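You operate a simulated robot arm through the tools that you are given. There is no shell and no other tool. Be economical: measure what you need, move in short steps, check, and stop when the job is done.

Carry out the task below with a simulated two-armed robot. There is one attempt and no reset: what you move stays moved.

JOB
Wipe up the spill on the top of the ledger table with the rag there and put it back.

Only the result counts: the job must be done as asked and must still hold three seconds after the hand-in. Knocking over, shifting, dropping, spilling or breaking anything else fails it.

ROBOT AND FRAMES
Two 7-joint arms with two-finger parallel grippers on one trunk, on a base that drives. Base frame: it is fixed to the floor where the robot stands at the start and does not move with it; the origin is under the middle of the robot, x ahead of it, y to its left, z up. Lengths are in cm, angles in rad, forces in N, time in s.
The left shoulder is at the start at [6, 18.9, 107.8], the right one opposite. Payload 3.43 kg a hand.
The tool frame of a hand sits at the grasp point between the pads (the TCP): z along the fingers, y along the line on which they close. The tips reach 3 cm beyond it. Largest opening 9.4 cm; finger width 2.8, thickness 1; the body of the gripper, 5 by 9.6 cm, starts 5.5 cm behind the TCP.
Orientation is that of the tool frame in the base frame, as a unit quaternion [x, y, z, w]. With the fingers straight down and closing along the base's y, the tool's x points along the base's -x, its y along +y and its z along -z.

CONTROLS
- The arms move only by the tool send_rows. It takes "left_targets", "right_targets" or both (then of equal length, played together; a hand with none holds still); each is a list of rows, each a list of 3 entries, a list of its own where there are three numbers: the finger opening in cm, from 0 to 9.4, then the shift along the base's x, y, z in cm, then the turn, a rotation vector about the base's x, y, z in rad. In form: [[grip, [tx, ty, tz], [rx, ry, rz]], ...]. A call has 1 to 10 rows; each row shifts and turns the commanded pose from where the row before left it. Rows are played at 5 a second. More than 5 cm and 0.15 rad between two rows, or a gripper value outside its range, and nothing of the call is played. A pose out of reach is approached as far as the arm can. The call stops where the force on the tool passes 40 N (or 10 N more than at its start, if that is more) or the arm is blocked; 0.2 s more then pass. Each finger travels about 15.3 cm/s and halts on what it meets, pressing with about 28 N; the grip force reading is that of the motor and also rises with nothing between the fingers. The clock runs only during rows and for 0.2 s after the last one: add rows that do not move to give the fingers time. The reply holds the time, the measured pose of the TCP, the force on the tool along the base axes, the opening and the grip force, in the units named above and with some noise, with the torque about the TCP (base axes, N m) and any sound that the robot's microphone picked up, and new pictures: "pictures" is both (left out), scene, wrist or none (wrist: the cameras of the hands that moved).
- Cameras (640 x 400 px; columns grow to the right, rows downward): "scene" is now at [-1.47, -4.08, 161.74]; the picture's right is [-0.54, -0.84, 0.00], its down [-0.74, 0.47, -0.48] and it looks along [0.41, -0.26, -0.88] (base axes); focal length 275 px, centre (320, 200). "left" rides on the left gripper at [7.6, -1.4, -10.3] in its tool frame; the picture's right is [0.18, 0.98, 0.00], its down [-0.75, 0.14, -0.64] and it looks along [-0.63, 0.12, 0.77] (tool axes); focal length 243 px, centre (320, 200). "right" rides on the right gripper at [7.6, 1.4, -10.2] in its tool frame; the picture's right is [-0.18, 0.98, 0.00], its down [-0.75, -0.14, -0.64] and it looks along [-0.63, -0.12, 0.77] (tool axes); focal length 243 px, centre (320, 200). There is no depth. A picture from a camera that has moved, and an enlarged one, comes with that camera's place and axes in the base frame and with its lens. The place of the scene camera against the robot may be out by one fixed shift of up to 1.8 cm in any direction.
- raise_lower(by): slides the trunk up (or, below 0, down) by that many cm; the arms and the scene camera ride with it, the base frame stays. It gives what a move gives, with no picture.
- steer(legs): drives the robot by 1 to 6 legs, each [ahead, left, turn to the left] in cm, cm and rad, along the robot's own axes; the way and the turn of a leg run together, so that a leg with both is an arc; at most 150 cm and 3.142 rad a leg. The arms and the cameras ride along, it lands a little off, and it stops where it bumps. It gives what a move gives, and a new picture of the scene camera.
- pan_tilt(pan, tilt): turns the head with the scene camera to pan (to the left, within 1.501 rad either way) and tilt (down, from -0.506 to 1.204), counted from straight ahead of the robot. It gives what a move gives, and a new picture of the scene camera.
- inspect(camera, box): a new picture of the part [left, top, right, bottom] of that camera's present view, enlarged. The clock stands still meanwhile.
- close_job(): hands the job in; it is judged then, once.

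Work in short steps. Places have to be worked out from the pictures, the camera data and where the tool is seen: move nearer, look again, correct. Check each grasp and each placing, and mend what went wrong. You have 120 turns and 260 pictures in all, those below and enlarged ones among them. Open the grippers and draw the arms clear of the work before you hand the job in, unless the task says otherwise; then end with one line.

The tools are called by a JSON object that holds its "fn" and its "kwargs". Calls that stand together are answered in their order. send_rows: Moves the arms, as the interface text tells. Its arguments: {"type":"object","properties":{"left_targets":{"type":"array"},"right_targets":{"type":"array"},"pictures":{"type":"string","enum":["both","scene","wrist","none"]}},"required":[]} The other tools are called the same way: raise_lower (by) slides the trunk up or down; steer (legs) drives the base; pan_tilt (pan, tilt) turns the head that bears the scene camera; inspect (camera, box) takes an enlarged picture of a part of a camera's view; close_job () hands the job in.

At the start:

```text
t: 0.0
left_tcp_pos: [44.47, -3.62, 98.15]
left_tcp_rot: [0.0, 1.0, 0.0, 0.002]
left_contact_force: [-1.2, -0.3, 0.3]
left_moment: [-0.03, 0.0, 0.01]
left_width: 9.4
left_gripper_force: 0.0
right_tcp_pos: [30.63, -27.55, 97.87]
right_tcp_rot: [-0.001, 1.0, 0.0, 0.0]
right_contact_force: [-0.9, 0.0, 0.2]
right_moment: [0.03, -0.01, -0.01]
right_width: 9.38
right_gripper_force: 0.1
trunk travel left (down, up): [-75.0, 24.0]
robot x, y, heading: [0.11, 0.08, -0.005]
head pan, tilt: [-0.565, 1.07]
```

scene: 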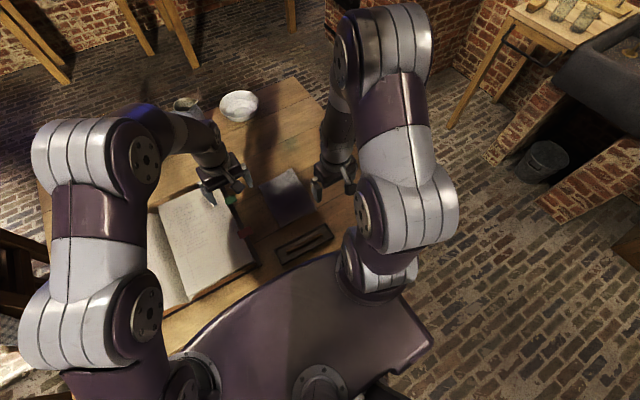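
right: 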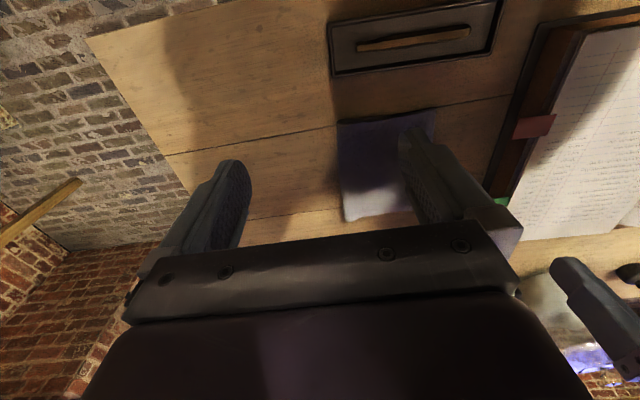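
left: 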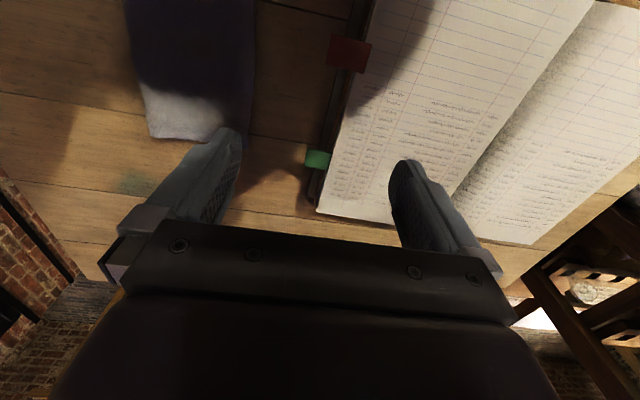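

The rag seems to be the blue cloth between the book and the right hand; a faint greenish patch shows in the left view. I enlarge views to find the spill.

{"fn": "inspect", "kwargs": {"camera": "scene", "box": [140, 70, 360, 290]}}

{"fn": "inspect", "kwargs": {"camera": "left", "box": [0, 0, 320, 260]}}

{"fn": "inspect", "kwargs": {"camera": "right", "box": [80, 0, 560, 260]}}

```text
1.82 times, centred on (250, 180) of scene
camera zoom: at [-1.47, -4.08, 161.74], right [-0.54, -0.84, 0.0], down [-0.74, 0.47, -0.48], along [0.41, -0.26, -0.88], focal length 501 px, centre (447, 236)
```

zoom: 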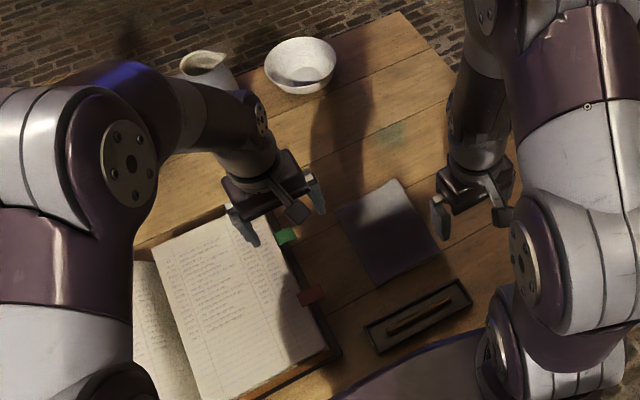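

```text
1.54 times, centred on (160, 130) of left
camera zoom: at [36.97, -4.87, 108.45], right [-0.18, 0.98, 0.0], down [0.75, 0.14, 0.64], along [0.63, 0.12, -0.77], focal length 373 px, centre (566, 308)
```

zoom: 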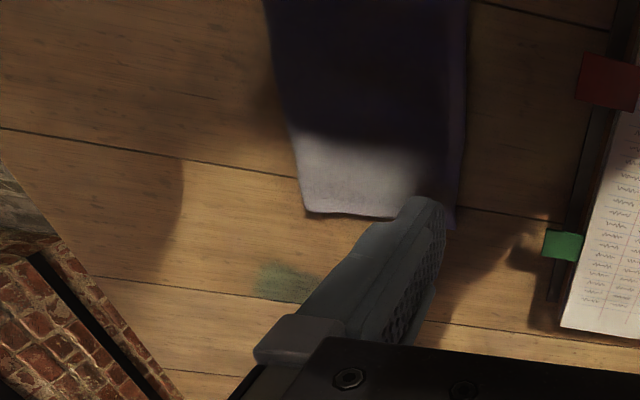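

```text
1.33 times, centred on (320, 130) of right
camera zoom: at [23.14, -26.28, 108.1], right [0.18, 0.98, 0.0], down [0.75, -0.14, 0.64], along [0.63, -0.12, -0.77], focal length 324 px, centre (320, 293)
```

zoom: 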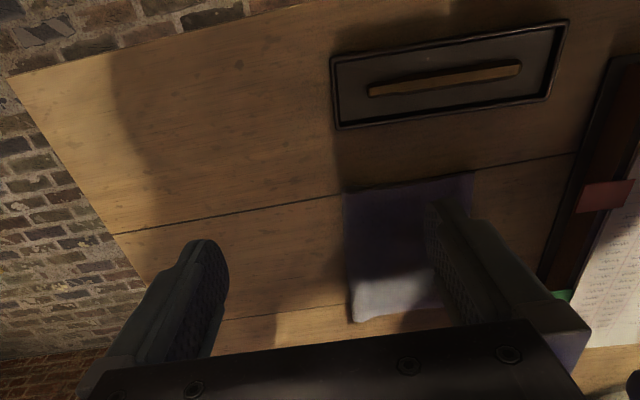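

The greenish patch near (73,-36) looks like the spill; the rag lies at about (50,-22), about 21 x 15 cm, axis-aligned. The spill is out of reach from here, so I'll go round to the table's right side (edge at about y=-59.5), checking on the way. First a look at the floor there.

{"fn": "pan_tilt", "kwargs": {"pan": -1.3, "tilt": 0.75}}

```text
t: 1.1
left_tcp_pos: [44.52, -3.67, 98.04]
left_tcp_rot: [0.0, 1.0, 0.0, 0.001]
left_contact_force: [0.9, 0.2, 0.5]
left_moment: [0.01, 0.05, 0.01]
left_width: 9.38
left_gripper_force: 0.1
right_tcp_pos: [30.68, -27.55, 97.86]
right_tcp_rot: [0.0, 1.0, 0.0, 0.0]
right_contact_force: [-0.3, 1.0, -0.6]
right_moment: [0.0, 0.04, 0.01]
right_width: 9.4
right_gripper_force: 0.0
trunk travel left (down, up): [-75.0, 24.0]
robot x, y, heading: [-0.16, 0.29, -0.0]
head pan, tilt: [-1.3, 0.75]
camera scene: at [-4.74, -8.57, 164.12], right [-0.96, -0.27, 0.0], down [-0.18, 0.66, -0.73], along [0.2, -0.7, -0.68], focal length 275 px, centre (320, 200)
```

scene: 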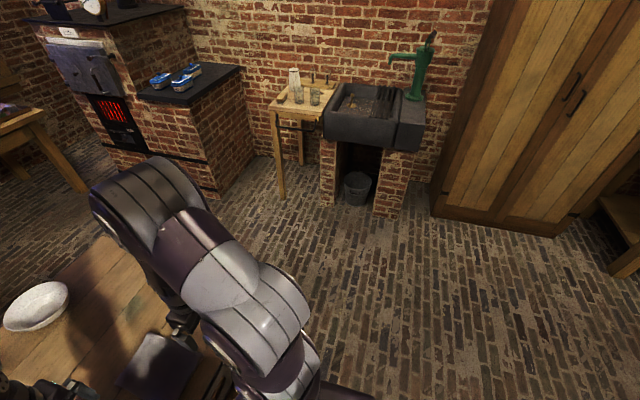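

The floor on the right side is clear. I drive back a little and to the right, first.

{"fn": "steer", "kwargs": {"legs": [[-6, 0, 0], [0, -88, 0]]}}

```text
t: 6.3
left_tcp_pos: [38.63, -92.12, 98.21]
left_tcp_rot: [0.001, 1.0, 0.0, 0.001]
left_contact_force: [0.6, 0.0, 0.1]
left_moment: [-0.01, 0.01, -0.03]
left_width: 9.39
left_gripper_force: 0.0
right_tcp_pos: [24.71, -116.26, 98.0]
right_tcp_rot: [0.0, 1.0, 0.0, 0.0]
right_contact_force: [-0.5, 0.2, -0.5]
right_moment: [-0.02, 0.03, -0.01]
right_width: 9.41
right_gripper_force: 0.1
trunk travel left (down, up): [-75.0, 24.0]
robot x, y, heading: [-5.91, -88.55, 0.0]
head pan, tilt: [-1.3, 0.75]
camera scene: at [-10.75, -97.08, 164.12], right [-0.96, -0.27, 0.0], down [-0.18, 0.66, -0.73], along [0.19, -0.7, -0.68], focal length 275 px, centre (320, 200)
```

scene: 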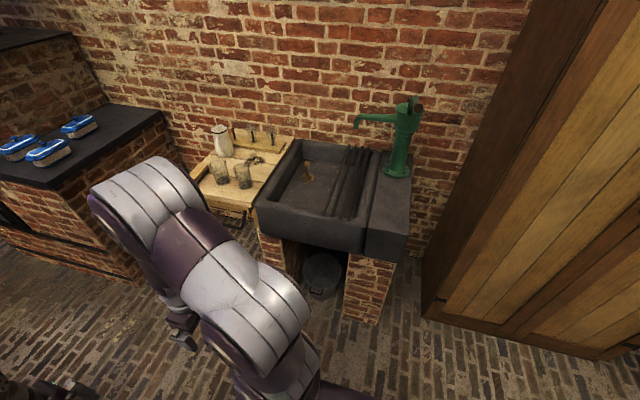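

Turn to face +y and slide along the table's side.

{"fn": "steer", "kwargs": {"legs": [[0, 0, 1.571], [0, -76, 0]]}}

{"fn": "pan_tilt", "kwargs": {"pan": 0.0, "tilt": 1.0}}

```text
t: 14.3
left_tcp_pos: [73.51, -44.01, 98.16]
left_tcp_rot: [0.707, -0.707, -0.001, -0.001]
left_contact_force: [-0.1, -0.2, -0.1]
left_moment: [0.0, -0.01, 0.02]
left_width: 9.39
left_gripper_force: 0.2
right_tcp_pos: [97.53, -58.01, 97.81]
right_tcp_rot: [0.707, -0.707, 0.0, 0.0]
right_contact_force: [-0.3, -0.8, -0.3]
right_moment: [0.03, -0.03, 0.03]
right_width: 9.37
right_gripper_force: 0.0
trunk travel left (down, up): [-75.0, 24.0]
robot x, y, heading: [70.17, -88.43, 1.57]
head pan, tilt: [-1.3, 0.75]
camera scene: at [76.97, -92.91, 164.12], right [0.27, -0.96, 0.0], down [-0.66, -0.18, -0.73], along [0.7, 0.2, -0.68], focal length 275 px, centre (320, 200)
```

scene: 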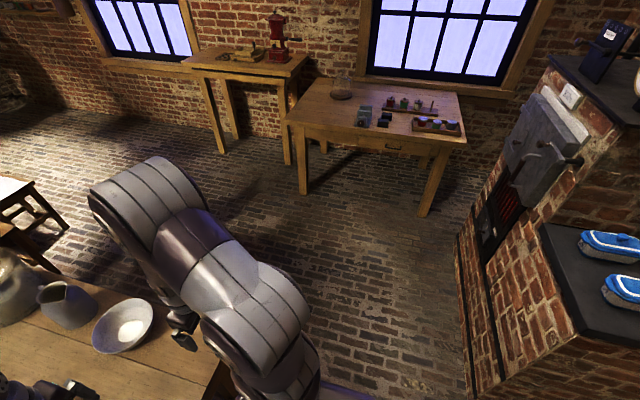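

```text
t: 15.7
left_tcp_pos: [73.52, -43.98, 98.17]
left_tcp_rot: [-0.706, 0.708, 0.001, 0.001]
left_contact_force: [-0.5, 0.1, 0.5]
left_moment: [-0.03, 0.0, 0.0]
left_width: 9.4
left_gripper_force: 0.1
right_tcp_pos: [97.58, -57.87, 97.99]
right_tcp_rot: [-0.707, 0.707, 0.0, -0.001]
right_contact_force: [0.5, 0.8, -0.2]
right_moment: [0.0, 0.02, 0.01]
right_width: 9.41
right_gripper_force: 0.1
trunk travel left (down, up): [-75.0, 24.0]
robot x, y, heading: [69.97, -88.41, 1.568]
head pan, tilt: [0.0, 1.0]
camera scene: at [68.98, -88.16, 162.21], right [1.0, 0.0, 0.0], down [0.0, -0.84, -0.54], along [0.0, 0.54, -0.84], focal length 275 px, centre (320, 200)
```

scene: 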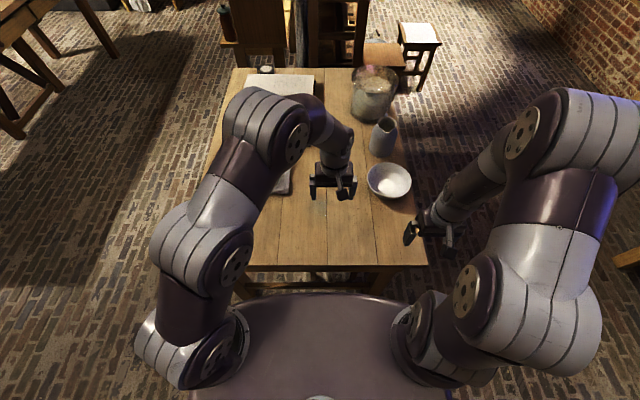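

Room to move ahead a little: robot front is still ~33 cm from the table edge. Advance 7 cm.

{"fn": "steer", "kwargs": {"legs": [[7, 0, 0]]}}

{"fn": "send_rows", "kwargs": {"left_targets": [[9.4, [-4, 0, 0], [0, 0, 0]], [9.4, [-5, 0, 0], [0, 0, 0]], [9.4, [-5, 0, 0], [0, 0, 0]], [9.4, [-4, 0, 0], [0, 0, 0]]]}}

```text
t: 16.7
left_tcp_pos: [73.6, -37.1, 98.12]
left_tcp_rot: [0.707, -0.707, -0.001, -0.001]
left_contact_force: [0.4, 0.4, 0.6]
left_moment: [0.0, -0.03, 0.01]
left_width: 9.4
left_gripper_force: 0.0
right_tcp_pos: [97.55, -50.98, 97.96]
right_tcp_rot: [0.708, -0.706, 0.0, 0.001]
right_contact_force: [0.0, 0.7, -0.3]
right_moment: [-0.04, -0.02, 0.01]
right_width: 9.39
right_gripper_force: 0.0
trunk travel left (down, up): [-75.0, 24.0]
robot x, y, heading: [70.37, -81.57, 1.571]
head pan, tilt: [0.0, 1.0]
camera scene: at [68.97, -81.17, 162.21], right [1.0, 0.0, 0.0], down [0.0, -0.84, -0.54], along [0.0, 0.54, -0.84], focal length 275 px, centre (320, 200)
```

scene: 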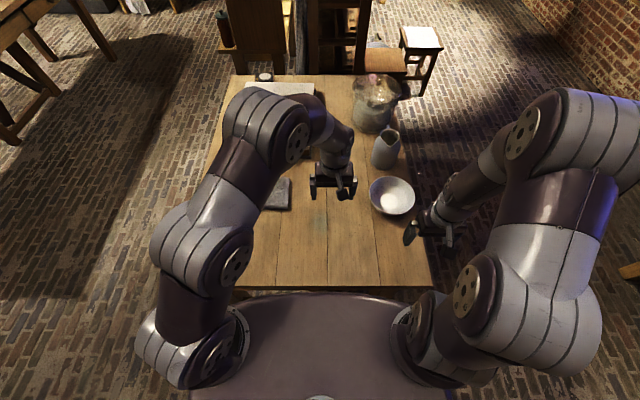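

```text
t: 17.7
left_tcp_pos: [55.32, -37.24, 98.18]
left_tcp_rot: [-0.707, 0.708, 0.002, 0.002]
left_contact_force: [-0.6, 0.5, 0.5]
left_moment: [-0.02, -0.05, 0.01]
left_width: 9.4
left_gripper_force: 0.1
right_tcp_pos: [97.46, -51.04, 97.96]
right_tcp_rot: [0.707, -0.707, 0.0, -0.001]
right_contact_force: [0.1, 0.1, 0.0]
right_moment: [0.01, 0.01, -0.07]
right_width: 9.43
right_gripper_force: 0.1
trunk travel left (down, up): [-75.0, 24.0]
robot x, y, heading: [69.97, -81.8, 1.574]
head pan, tilt: [0.0, 1.0]
camera scene: at [68.82, -81.28, 162.21], right [1.0, 0.0, 0.0], down [0.0, -0.84, -0.54], along [0.0, 0.54, -0.84], focal length 275 px, centre (320, 200)
camera left: at [56.78, -44.78, 108.46], right [-0.98, -0.18, 0.0], down [-0.14, 0.75, 0.64], along [-0.12, 0.63, -0.77], focal length 243 px, centre (320, 200)
```

scene: 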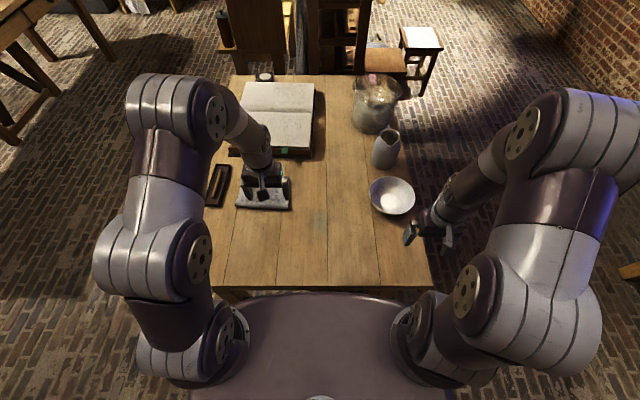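
left: 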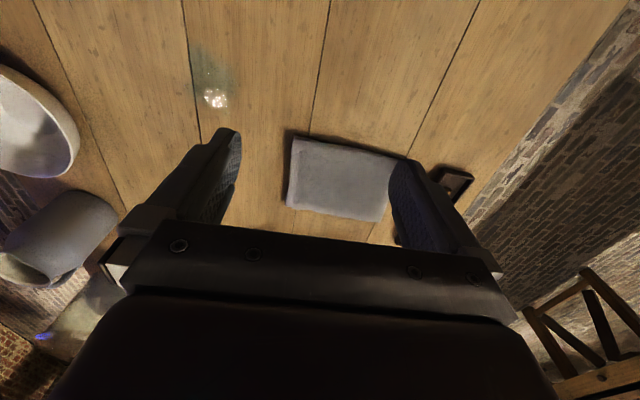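

Now rag and the wet spill are both clearly seen. Enlarging both.

{"fn": "inspect", "kwargs": {"camera": "left", "box": [140, 20, 440, 230]}}

{"fn": "inspect", "kwargs": {"camera": "scene", "box": [200, 130, 420, 290]}}

```text
1.90 times, centred on (290, 125) of left
camera zoom: at [56.78, -44.78, 108.46], right [-0.98, -0.18, 0.0], down [-0.14, 0.75, 0.64], along [-0.12, 0.63, -0.77], focal length 462 px, centre (377, 343)
```

zoom: 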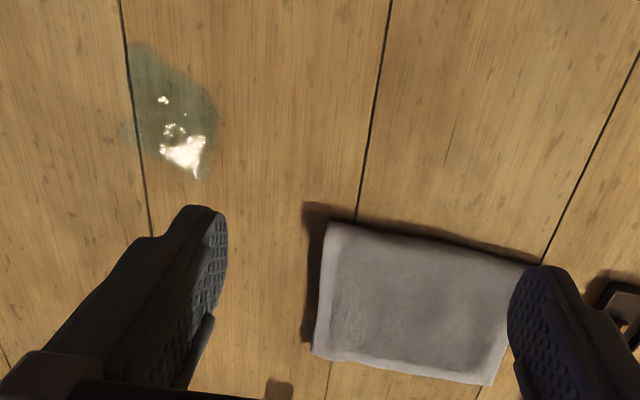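

```text
2.50 times, centred on (310, 210) of scene
camera zoom: at [68.82, -81.28, 162.21], right [1.0, 0.0, 0.0], down [0.0, -0.84, -0.54], along [0.0, 0.54, -0.84], focal length 688 px, centre (345, 175)
```

zoom: 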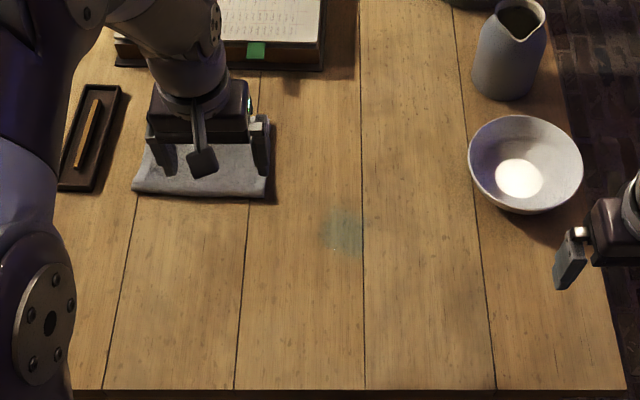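

The spill is at about (71,-32) and the rag spans about x 36-58, y -25 to -8 in current readings. I move the left hand closer to study the rag's form.

{"fn": "send_rows", "kwargs": {"left_targets": [[9.4, [-4, 0, -4], [0, 0, 0]], [9.4, [-4, -1, -4], [0, 0, 0]], [9.4, [0, -1, -4], [0, 0, 0]], [9.4, [0, 0, -3], [0, 0, 0]]]}}

```text
refused: row 1 steps farther than a row can; nothing moved
```

Row too long; shorter steps.

{"fn": "send_rows", "kwargs": {"left_targets": [[9.4, [-3, 0, -3], [0, 0, 0]], [9.4, [-3, 0, -3], [0, 0, 0]], [9.4, [-2, -1, -4], [0, 0, 0]], [9.4, [0, 0, -4], [0, 0, 0]]]}}

```text
t: 18.7
left_tcp_pos: [47.55, -38.06, 84.01]
left_tcp_rot: [0.707, -0.707, -0.001, -0.001]
left_contact_force: [0.7, 0.0, -0.5]
left_moment: [-0.03, 0.03, 0.0]
left_width: 9.41
left_gripper_force: 0.1
right_tcp_pos: [97.46, -50.77, 97.82]
right_tcp_rot: [0.707, -0.707, 0.001, 0.0]
right_contact_force: [-0.1, 0.8, 0.6]
right_moment: [-0.01, 0.0, 0.01]
right_width: 9.4
right_gripper_force: 0.1
trunk travel left (down, up): [-75.0, 24.0]
robot x, y, heading: [69.98, -81.62, 1.57]
head pan, tilt: [0.0, 1.0]
camera scene: at [68.92, -81.06, 162.21], right [1.0, 0.0, 0.0], down [0.0, -0.84, -0.54], along [0.0, 0.54, -0.84], focal length 275 px, centre (320, 200)
camera left: at [48.99, -45.54, 94.39], right [-0.98, -0.18, 0.0], down [-0.14, 0.75, 0.64], along [-0.12, 0.63, -0.77], focal length 243 px, centre (320, 200)
```

scene: 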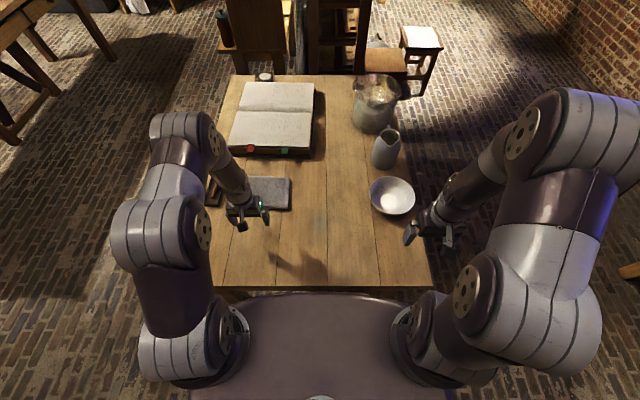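
left: 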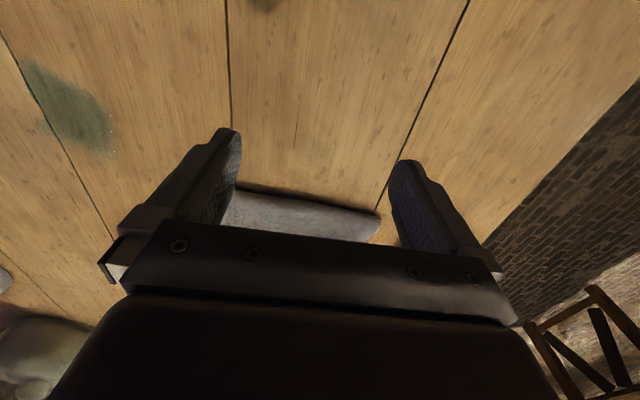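

Looking closely at the rag's edge for thickness and folds.

{"fn": "inspect", "kwargs": {"camera": "left", "box": [200, 130, 420, 260]}}

{"fn": "inspect", "kwargs": {"camera": "scene", "box": [200, 150, 340, 240]}}

```text
2.91 times, centred on (310, 195) of left
camera zoom: at [48.99, -45.54, 94.39], right [-0.98, -0.18, 0.0], down [-0.14, 0.75, 0.64], along [-0.12, 0.63, -0.77], focal length 706 px, centre (349, 214)
```

zoom: 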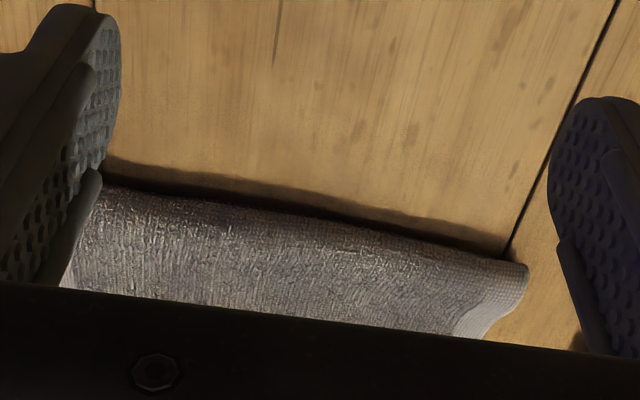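

```text
4.44 times, centred on (270, 195) of scene
camera zoom: at [68.92, -81.06, 162.21], right [1.0, 0.0, 0.0], down [0.0, -0.84, -0.54], along [0.0, 0.54, -0.84], focal length 1224 px, centre (542, 222)
```

zoom: 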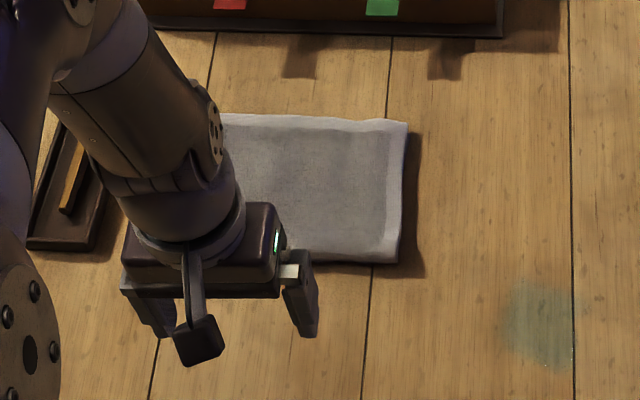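

The rag looks like soft folded cloth, about 1.5 cm thick. I advance 4 cm for reach (still ~22 cm from the edge, as at the start).

{"fn": "steer", "kwargs": {"legs": [[4, 0, 0]]}}

{"fn": "send_rows", "kwargs": {"left_targets": [[9.4, [0, 4, 0], [0, 0, 0]], [9.4, [0, 4, 0], [0, 0, 0]], [9.4, [0, 4, 0], [0, 0, 0]], [9.4, [0, 3, 0], [0, 0, 0]], [7, [0, 0, 0], [0, 0, 0]]]}}

```text
t: 19.6
left_tcp_pos: [47.62, -34.26, 84.26]
left_tcp_rot: [-0.707, 0.707, 0.001, 0.001]
left_contact_force: [-0.3, 1.0, -0.2]
left_moment: [0.02, -0.03, 0.01]
left_width: 9.41
left_gripper_force: 0.1
right_tcp_pos: [97.49, -47.13, 97.99]
right_tcp_rot: [0.707, -0.707, -0.001, 0.0]
right_contact_force: [-0.5, 0.1, 0.3]
right_moment: [0.0, -0.01, 0.01]
right_width: 9.39
right_gripper_force: 0.0
trunk travel left (down, up): [-75.0, 24.0]
robot x, y, heading: [70.1, -77.47, 1.569]
head pan, tilt: [0.0, 1.0]
camera scene: at [68.97, -77.48, 162.22], right [1.0, 0.0, 0.0], down [0.0, -0.84, -0.54], along [0.0, 0.54, -0.84], focal length 275 px, centre (320, 200)
```

scene: 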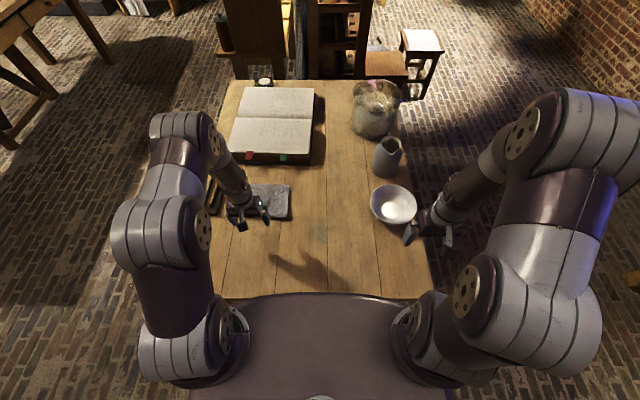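

```text
t: 20.8
left_tcp_pos: [47.51, -19.09, 84.25]
left_tcp_rot: [-0.707, 0.707, 0.001, 0.001]
left_contact_force: [0.2, 0.1, -1.2]
left_moment: [0.0, 0.01, -0.01]
left_width: 7.01
left_gripper_force: 0.0
right_tcp_pos: [97.6, -46.93, 97.87]
right_tcp_rot: [0.708, -0.707, 0.0, 0.0]
right_contact_force: [0.5, 0.5, 0.4]
right_moment: [-0.03, 0.01, 0.0]
right_width: 9.39
right_gripper_force: 0.0
trunk travel left (down, up): [-75.0, 24.0]
robot x, y, heading: [70.16, -77.21, 1.567]
head pan, tilt: [0.0, 1.0]
camera scene: at [68.98, -77.26, 162.21], right [1.0, 0.0, 0.0], down [0.0, -0.84, -0.54], along [0.0, 0.54, -0.84], focal length 275 px, centre (320, 200)
camera left: at [49.05, -26.61, 94.54], right [-0.98, -0.18, 0.0], down [-0.14, 0.75, 0.64], along [-0.12, 0.63, -0.77], focal length 243 px, centre (320, 200)
```

scene: 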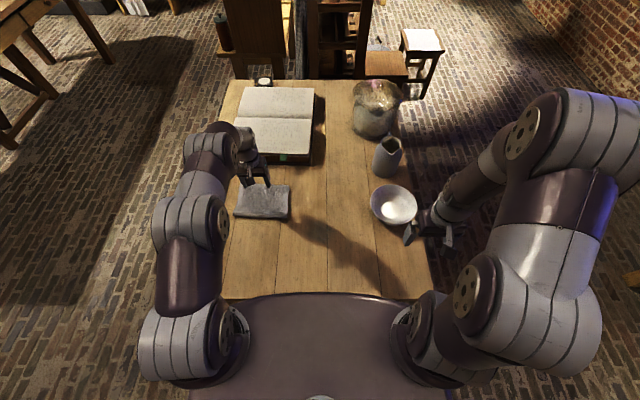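
left: 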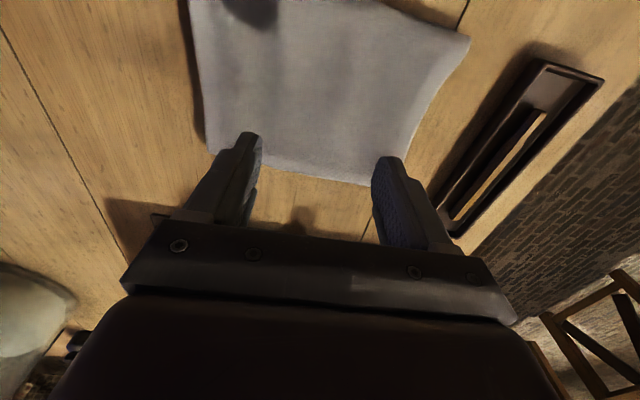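

The rag spans about x 38-59, y -24 to -10, and the fingers are above its middle. I lower over it with care to feel its top.

{"fn": "send_rows", "kwargs": {"left_targets": [[7, [0.5, 1.5, -4], [0, 0, 0]], [7, [0, 0, -4], [0, 0, 0]], [7, [0, 0, -2], [0, 0, 0]], [7, [0, 0, -1], [0, 0, 0]]]}}

```text
t: 21.6
left_tcp_pos: [48.06, -16.98, 75.59]
left_tcp_rot: [-0.707, 0.707, 0.006, 0.007]
left_contact_force: [1.7, -7.5, 21.4]
left_moment: [-0.26, -0.04, -0.01]
left_width: 6.99
left_gripper_force: 0.1
right_tcp_pos: [97.62, -47.14, 97.92]
right_tcp_rot: [-0.707, 0.707, 0.001, 0.001]
right_contact_force: [0.1, 0.4, 0.5]
right_moment: [-0.03, 0.0, -0.03]
right_width: 9.41
right_gripper_force: 0.0
trunk travel left (down, up): [-75.0, 24.0]
robot x, y, heading: [70.03, -77.48, 1.567]
head pan, tilt: [0.0, 1.0]
stopped in row 4 (left hand): the force on the tool passed its limit (the readings are from after the stop); the commanded pose is now the measured one
camera scene: at [69.06, -77.59, 162.23], right [1.0, 0.0, 0.0], down [0.0, -0.84, -0.54], along [0.0, 0.54, -0.84], focal length 275 px, centre (320, 200)
camera left: at [49.53, -24.77, 85.71], right [-0.98, -0.18, 0.0], down [-0.14, 0.74, 0.66], along [-0.12, 0.64, -0.76], focal length 243 px, centre (320, 200)
```

scene: 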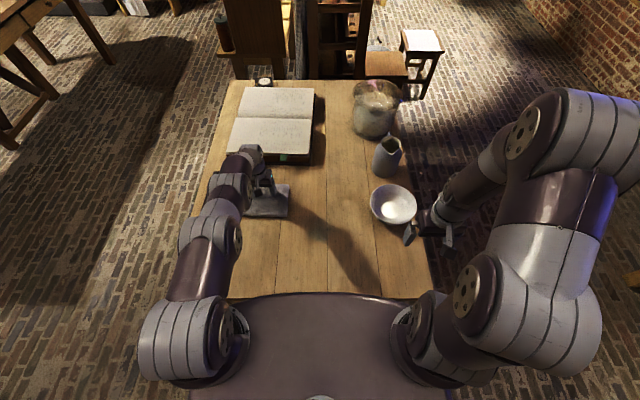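
left: 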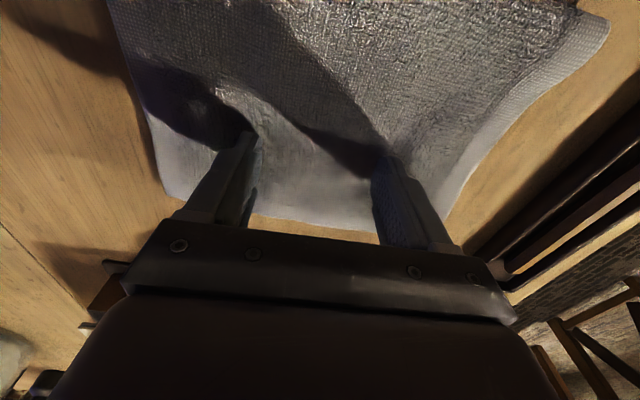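

The cloth dents under the fingers: it is soft. Contact comes with tips near z 72.6. I close here and see if a fold is caught.

{"fn": "send_rows", "kwargs": {"left_targets": [[4, [0, 0, 0], [0, 0, 0]], [1, [0, 0, 0], [0, 0, 0]], [0, [0, 0, 0], [0, 0, 0]], [0, [0, 0, 0], [0, 0, 0]]]}}

{"fn": "inspect", "kwargs": {"camera": "scene", "box": [190, 130, 340, 240]}}

```text
t: 22.6
left_tcp_pos: [48.05, -17.07, 75.56]
left_tcp_rot: [0.707, -0.707, -0.008, -0.006]
left_contact_force: [-0.3, 3.7, 29.2]
left_moment: [0.11, 0.01, -0.03]
left_width: 1.19
left_gripper_force: 28.4
right_tcp_pos: [97.56, -47.08, 97.97]
right_tcp_rot: [0.707, -0.707, -0.002, 0.0]
right_contact_force: [0.3, 0.7, 0.4]
right_moment: [0.0, 0.0, 0.01]
right_width: 9.39
right_gripper_force: 0.0
trunk travel left (down, up): [-75.0, 24.0]
robot x, y, heading: [70.05, -77.58, 1.57]
head pan, tilt: [0.0, 1.0]
camera scene: at [69.14, -77.62, 162.23], right [1.0, 0.0, 0.0], down [0.0, -0.84, -0.54], along [0.0, 0.54, -0.84], focal length 275 px, centre (320, 200)
camera left: at [49.55, -24.77, 85.67], right [-0.98, -0.18, 0.0], down [-0.14, 0.74, 0.66], along [-0.12, 0.65, -0.75], focal length 243 px, centre (320, 200)
```

scene: 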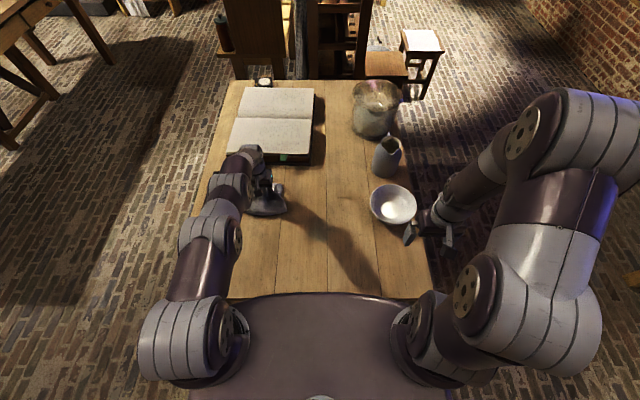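
left: 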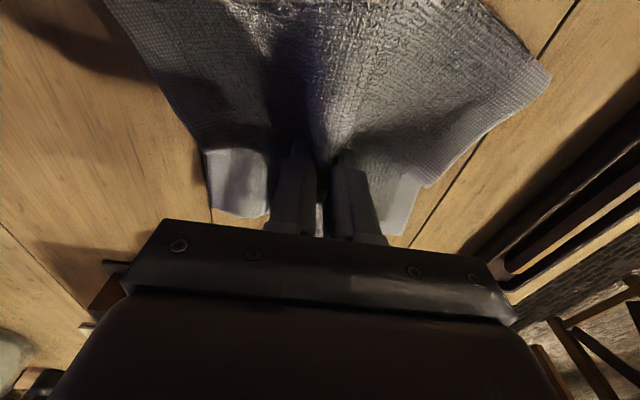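

```text
3.64 times, centred on (265, 185) of scene
camera zoom: at [69.14, -77.62, 162.23], right [1.0, 0.0, 0.0], down [0.0, -0.84, -0.54], along [0.0, 0.54, -0.84], focal length 1001 px, centre (520, 254)
```

zoom: 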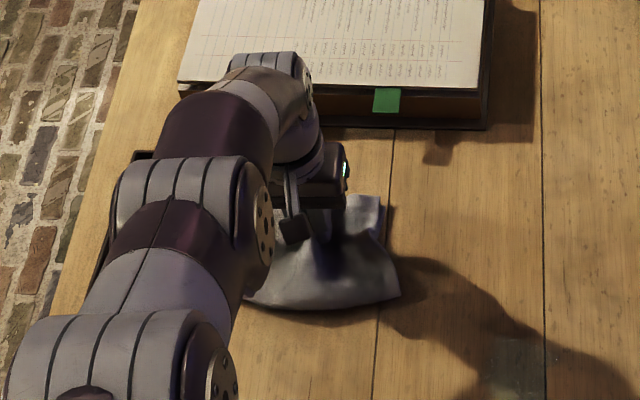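

A fold is held (opening 1.2 cm, full grip force). Re-triangulating, the table top is near z 71 and the spill at about (70,-33.5). Lift and check.

{"fn": "send_rows", "kwargs": {"left_targets": [[0, [0, 0, 2], [0, 0, 0]], [0, [0, 0, 3], [0, 0, 0]], [0, [0, 0, 3], [0, 0, 0]], [0, [0, 0, 2], [0, 0, 0]], [0, [0, 0, 0], [0, 0, 0]]]}}

{"fn": "inspect", "kwargs": {"camera": "scene", "box": [190, 130, 370, 260]}}

```text
t: 23.8
left_tcp_pos: [48.0, -16.94, 85.23]
left_tcp_rot: [-0.707, 0.707, 0.005, 0.004]
left_contact_force: [-0.5, -0.9, -0.6]
left_moment: [0.03, 0.0, -0.05]
left_width: 1.02
left_gripper_force: 27.3
right_tcp_pos: [97.49, -46.97, 97.88]
right_tcp_rot: [-0.707, 0.707, 0.001, 0.0]
right_contact_force: [0.2, 0.7, -0.1]
right_moment: [-0.01, -0.01, -0.01]
right_width: 9.42
right_gripper_force: 0.0
trunk travel left (down, up): [-75.0, 24.0]
robot x, y, heading: [70.08, -77.59, 1.572]
head pan, tilt: [0.0, 1.0]
camera scene: at [68.96, -77.21, 162.21], right [1.0, 0.0, 0.0], down [0.0, -0.84, -0.54], along [0.0, 0.54, -0.84], focal length 275 px, centre (320, 200)
camera left: at [49.45, -24.71, 95.41], right [-0.98, -0.18, 0.0], down [-0.14, 0.75, 0.65], along [-0.12, 0.64, -0.76], focal length 243 px, centre (320, 200)
```

scene: 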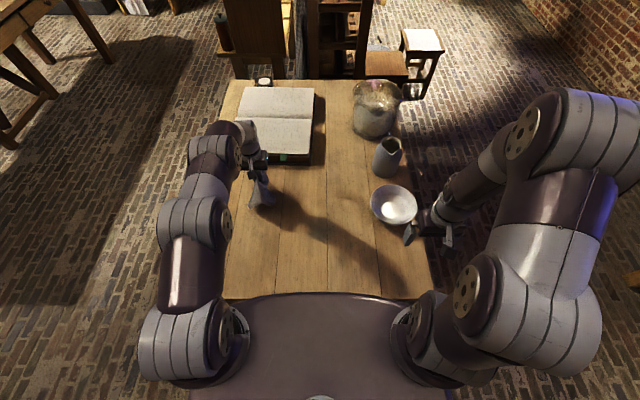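
left: 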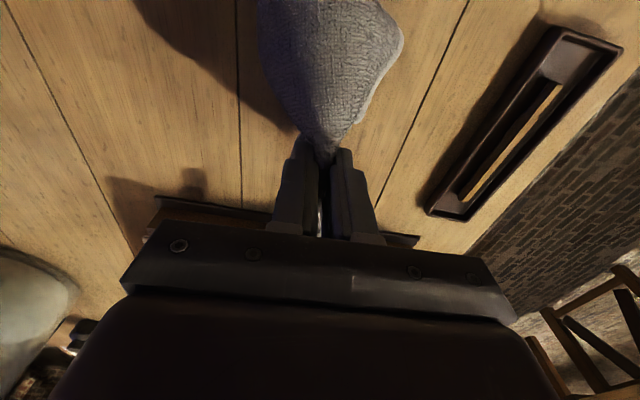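

```text
3.08 times, centred on (280, 195) of scene
camera zoom: at [68.96, -77.21, 162.21], right [1.0, 0.0, 0.0], down [0.0, -0.84, -0.54], along [0.0, 0.54, -0.84], focal length 847 px, centre (443, 215)
```

zoom: 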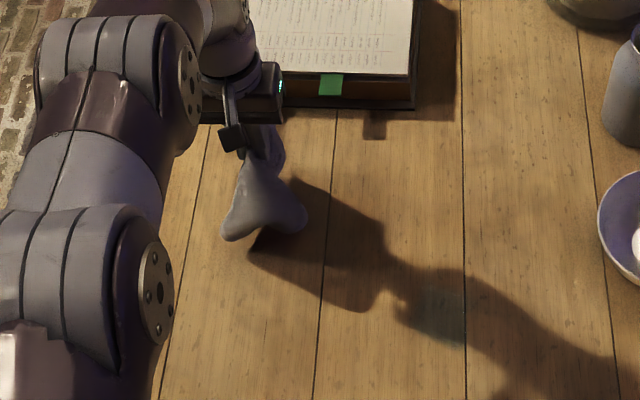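

Held. Carry it above the spill.

{"fn": "send_rows", "kwargs": {"left_targets": [[0, [4, -2.9, 0], [0, 0, 0]], [0, [4, -2.9, 0], [0, 0, 0]], [0, [4, -2.9, 0], [0, 0, 0]], [0, [4, -2.9, 0], [0, 0, 0]], [0, [4, -2.9, 0], [0, 0, 0]], [0, [1.5, -2, 0], [0, 0, 0]], [0, [0, 0, 0], [0, 0, 0]]]}}

{"fn": "inspect", "kwargs": {"camera": "scene", "box": [220, 130, 420, 290]}}

```text
t: 25.4
left_tcp_pos: [69.59, -33.59, 85.05]
left_tcp_rot: [-0.707, 0.707, 0.004, 0.005]
left_contact_force: [-0.3, -0.4, -0.5]
left_moment: [-0.02, 0.01, -0.02]
left_width: 1.0
left_gripper_force: 28.4
right_tcp_pos: [97.52, -46.9, 97.96]
right_tcp_rot: [0.708, -0.707, 0.0, 0.0]
right_contact_force: [0.3, 0.0, 0.2]
right_moment: [0.07, 0.0, 0.01]
right_width: 9.4
right_gripper_force: 0.0
trunk travel left (down, up): [-75.0, 24.0]
robot x, y, heading: [70.04, -77.52, 1.574]
head pan, tilt: [0.0, 1.0]
camera scene: at [68.94, -77.19, 162.21], right [1.0, 0.0, 0.0], down [0.0, -0.84, -0.54], along [0.0, 0.54, -0.84], focal length 275 px, centre (320, 200)
camera left: at [70.99, -41.23, 95.26], right [-0.98, -0.18, 0.0], down [-0.14, 0.75, 0.65], along [-0.12, 0.64, -0.76], focal length 243 px, centre (320, 200)
```

scene: 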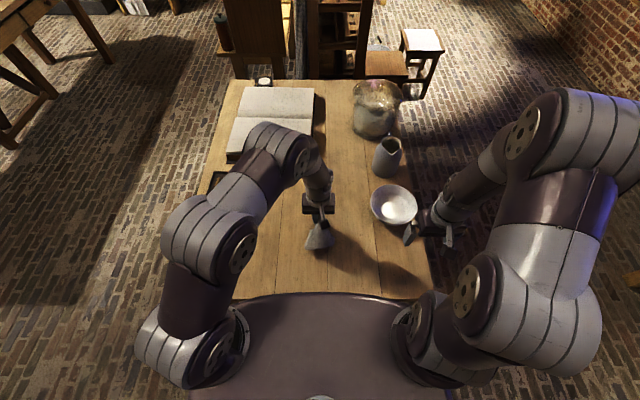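
left: 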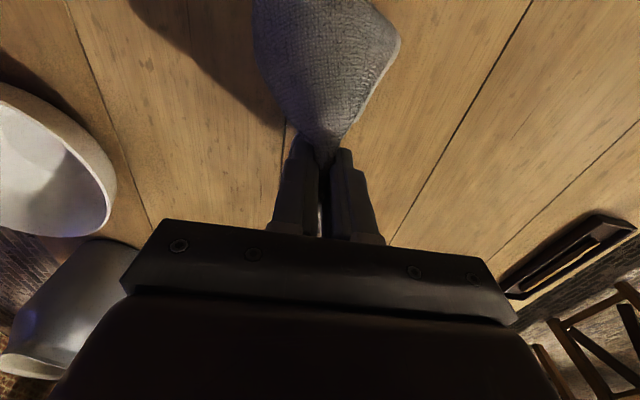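

```text
2.50 times, centred on (320, 210) of scene
camera zoom: at [68.94, -77.19, 162.21], right [1.0, 0.0, 0.0], down [0.0, -0.84, -0.54], along [0.0, 0.54, -0.84], focal length 688 px, centre (320, 175)
```

zoom: 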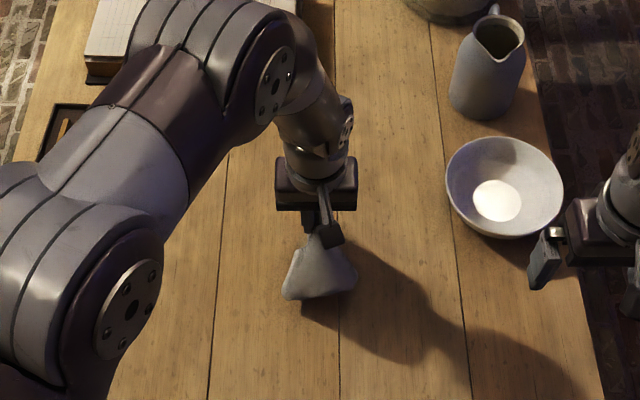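

The rag hangs right over where the spill was seen. Lower until it presses lightly on the table.

{"fn": "send_rows", "kwargs": {"left_targets": [[0, [0, 0, -3], [0, 0, 0]], [0, [0, 0, -3], [0, 0, 0]], [0, [0, 0, -2], [0, 0, 0]], [0, [0, 0, -1], [0, 0, 0]], [0, [0, 0, 0], [0, 0, 0]]], "pictures": "scene"}}

```text
t: 26.6
left_tcp_pos: [69.52, -33.62, 76.34]
left_tcp_rot: [-0.707, 0.707, 0.006, 0.007]
left_contact_force: [-1.4, -2.9, 26.9]
left_moment: [-0.11, -0.13, -0.04]
left_width: 1.01
left_gripper_force: 28.4
right_tcp_pos: [97.54, -47.07, 98.08]
right_tcp_rot: [-0.707, 0.707, 0.0, 0.001]
right_contact_force: [-0.5, 0.4, 0.1]
right_moment: [-0.01, 0.0, 0.04]
right_width: 9.4
right_gripper_force: 0.1
trunk travel left (down, up): [-75.0, 24.0]
robot x, y, heading: [69.78, -77.47, 1.567]
head pan, tilt: [0.0, 1.0]
camera scene: at [68.96, -77.54, 162.25], right [1.0, 0.0, 0.0], down [0.0, -0.84, -0.54], along [0.0, 0.54, -0.84], focal length 275 px, centre (320, 200)
```

scene: 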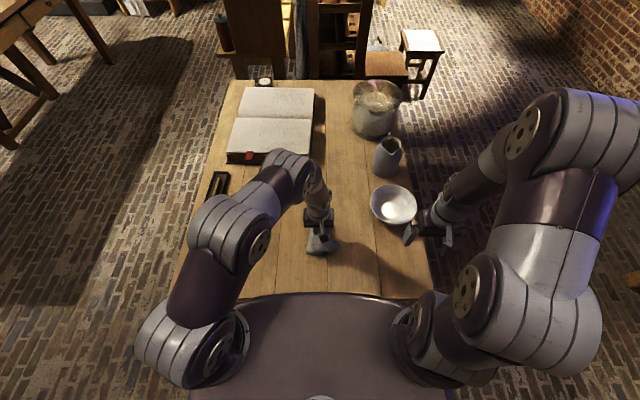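

Pressing with 27 N. Wipe back and forth along x and y over the spot.

{"fn": "send_rows", "kwargs": {"left_targets": [[0, [0, 3, 0.2], [0, 0, 0]], [0, [0, 3, 0], [0, 0, 0]], [0, [-2, 0, 0], [0, 0, 0]], [0, [0, -3, 0], [0, 0, 0]], [0, [0, -3, 0], [0, 0, 0]], [0, [0, -3, 0], [0, 0, 0]], [0, [0, -3, 0], [0, 0, 0]], [0, [2, 0, 0], [0, 0, 0]], [0, [0, 3, 0], [0, 0, 0]], [0, [0, 3, 0], [0, 0, 0]]], "pictures": "scene"}}

{"fn": "send_rows", "kwargs": {"left_targets": [[0, [2.5, 0, 0], [0, 0, 0]], [0, [0, 3, 0], [0, 0, 0]], [0, [0, 3, 0], [0, 0, 0]], [0, [2, -3, 0], [0, 0, 0]], [0, [0, -3, 0], [0, 0, 0]], [0, [0, -3, 0], [0, 0, 0]], [0, [-3, -2, 0], [0, 0, 0]], [0, [-3, 0, 0], [0, 0, 0]], [0, [-2, 3, 0], [0, 0, 0]], [0, [0, 3, 0], [0, 0, 0]]], "pictures": "both"}}

```text
t: 28.8
left_tcp_pos: [69.41, -33.61, 76.45]
left_tcp_rot: [0.708, -0.706, -0.006, -0.005]
left_contact_force: [-0.1, -4.9, 11.5]
left_moment: [-0.13, -0.07, -0.04]
left_width: 0.99
left_gripper_force: 27.9
right_tcp_pos: [97.52, -47.1, 97.98]
right_tcp_rot: [0.707, -0.707, 0.0, 0.0]
right_contact_force: [0.0, -0.3, -1.1]
right_moment: [-0.02, 0.01, -0.01]
right_width: 9.41
right_gripper_force: 0.0
trunk travel left (down, up): [-75.0, 24.0]
robot x, y, heading: [69.84, -77.99, 1.566]
head pan, tilt: [0.0, 1.0]
camera scene: at [68.94, -77.41, 162.21], right [1.0, 0.0, 0.0], down [0.0, -0.84, -0.54], along [0.0, 0.54, -0.84], focal length 275 px, centre (320, 200)
```

scene: 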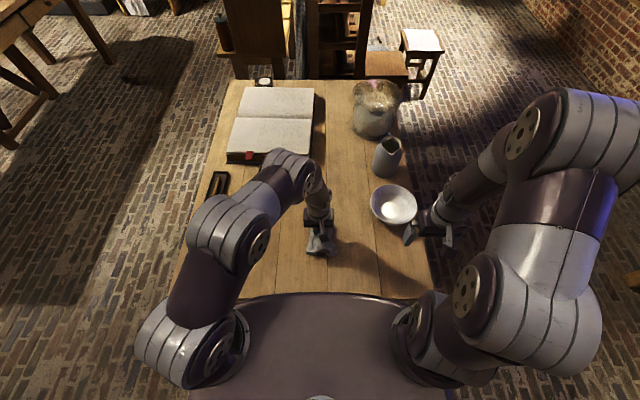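

```text
t: 31.0
left_tcp_pos: [65.95, -32.67, 76.43]
left_tcp_rot: [0.708, -0.706, -0.005, -0.004]
left_contact_force: [-1.1, -6.4, 13.2]
left_moment: [-0.17, -0.02, -0.04]
left_width: 1.01
left_gripper_force: 27.8
right_tcp_pos: [97.52, -47.11, 97.96]
right_tcp_rot: [-0.707, 0.707, -0.001, 0.0]
right_contact_force: [-0.2, 0.2, 0.5]
right_moment: [0.01, 0.01, -0.01]
right_width: 9.4
right_gripper_force: 0.1
trunk travel left (down, up): [-75.0, 24.0]
robot x, y, heading: [69.74, -77.71, 1.573]
head pan, tilt: [0.0, 1.0]
camera scene: at [68.98, -77.42, 162.21], right [1.0, 0.0, 0.0], down [0.0, -0.84, -0.54], along [0.0, 0.54, -0.84], focal length 275 px, centre (320, 200)
camera left: at [67.45, -40.3, 86.61], right [-0.98, -0.18, 0.0], down [-0.14, 0.75, 0.65], along [-0.12, 0.64, -0.76], focal length 243 px, centre (320, 200)
```

scene: 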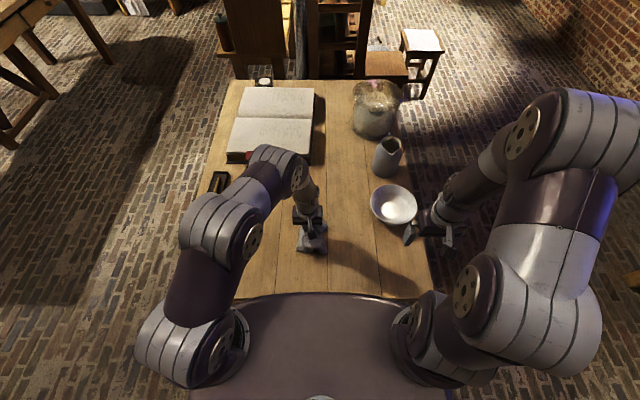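
left: 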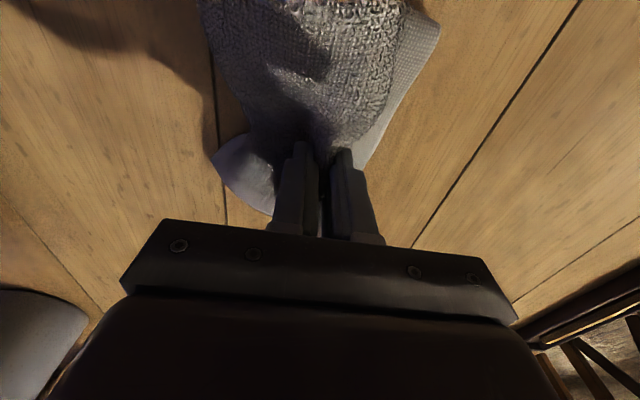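

Lift and move the rag back toward its place at height, then inspect where the spill was.

{"fn": "send_rows", "kwargs": {"left_targets": [[0, [0, 0, 4], [0, 0, 0]], [0, [0, 0, 4], [0, 0, 0]], [0, [-4, 2, 1], [0, 0, 0]], [0, [-4, 2, 1], [0, 0, 0]], [0, [-4, 2, 0], [0, 0, 0]], [0, [-3, 2, 0], [0, 0, 0]], [0, [0, 0, 0], [0, 0, 0]]], "pictures": "wrist"}}

{"fn": "inspect", "kwargs": {"camera": "scene", "box": [220, 150, 420, 290]}}

```text
t: 32.6
left_tcp_pos: [51.03, -24.51, 86.5]
left_tcp_rot: [-0.707, 0.707, 0.005, 0.005]
left_contact_force: [-0.4, -0.9, -0.6]
left_moment: [0.01, -0.03, -0.01]
left_width: 0.99
left_gripper_force: 28.1
right_tcp_pos: [97.56, -47.09, 97.8]
right_tcp_rot: [-0.707, 0.707, 0.0, 0.001]
right_contact_force: [1.7, -0.3, -0.7]
right_moment: [0.03, -0.01, 0.02]
right_width: 9.43
right_gripper_force: 0.1
trunk travel left (down, up): [-75.0, 24.0]
robot x, y, heading: [69.8, -77.45, 1.572]
head pan, tilt: [0.0, 1.0]
camera left: at [52.47, -32.14, 96.71], right [-0.98, -0.18, 0.0], down [-0.14, 0.74, 0.65], along [-0.12, 0.64, -0.76], focal length 243 px, centre (320, 200)
```

left: 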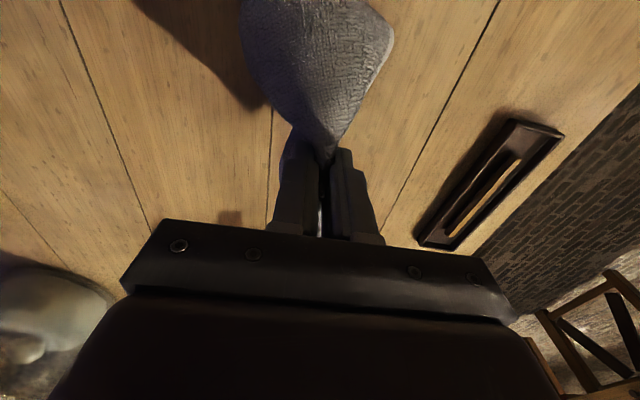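

```text
2.86 times, centred on (320, 220) of scene
camera zoom: at [69.06, -77.31, 162.21], right [1.0, 0.0, 0.0], down [0.0, -0.84, -0.54], along [0.0, 0.54, -0.84], focal length 787 px, centre (320, 143)
```

zoom: 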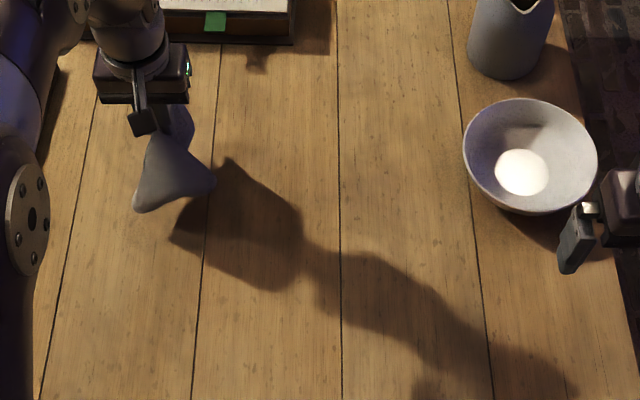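

No tint is visible, but the shadow covers part. Move on to above the rag's original place and look again.

{"fn": "send_rows", "kwargs": {"left_targets": [[0, [-1.5, 3.7, 0], [0, 0, 0]], [0, [-1.5, 3.8, 0], [0, 0, 0]], [0, [0, 0, 0], [0, 0, 0]]], "pictures": "none"}}

{"fn": "inspect", "kwargs": {"camera": "scene", "box": [270, 190, 370, 270]}}

```text
t: 33.4
left_tcp_pos: [48.04, -16.86, 86.5]
left_tcp_rot: [0.708, -0.707, -0.005, -0.005]
left_contact_force: [-0.8, 0.4, 0.2]
left_moment: [0.03, -0.03, -0.01]
left_width: 1.0
left_gripper_force: 27.8
right_tcp_pos: [97.61, -47.01, 97.95]
right_tcp_rot: [0.708, -0.706, 0.0, -0.001]
right_contact_force: [0.4, -0.2, -0.9]
right_moment: [0.02, 0.01, 0.0]
right_width: 9.38
right_gripper_force: 0.0
trunk travel left (down, up): [-75.0, 24.0]
robot x, y, heading: [69.72, -77.71, 1.571]
head pan, tilt: [0.0, 1.0]
```

```text
5.00 times, centred on (320, 230) of scene
camera zoom: at [68.99, -77.33, 162.21], right [1.0, 0.0, 0.0], down [0.0, -0.84, -0.54], along [0.0, 0.54, -0.84], focal length 1377 px, centre (320, 50)
```

zoom: 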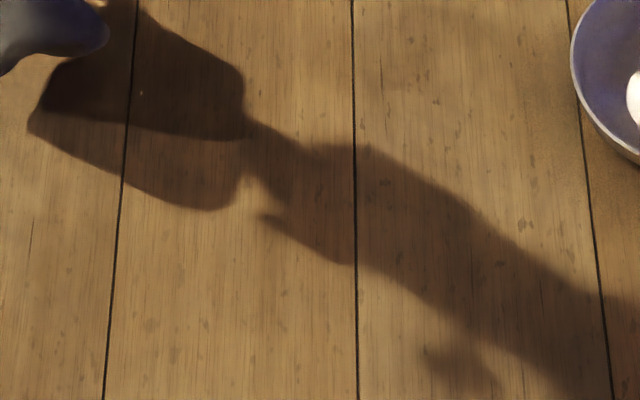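

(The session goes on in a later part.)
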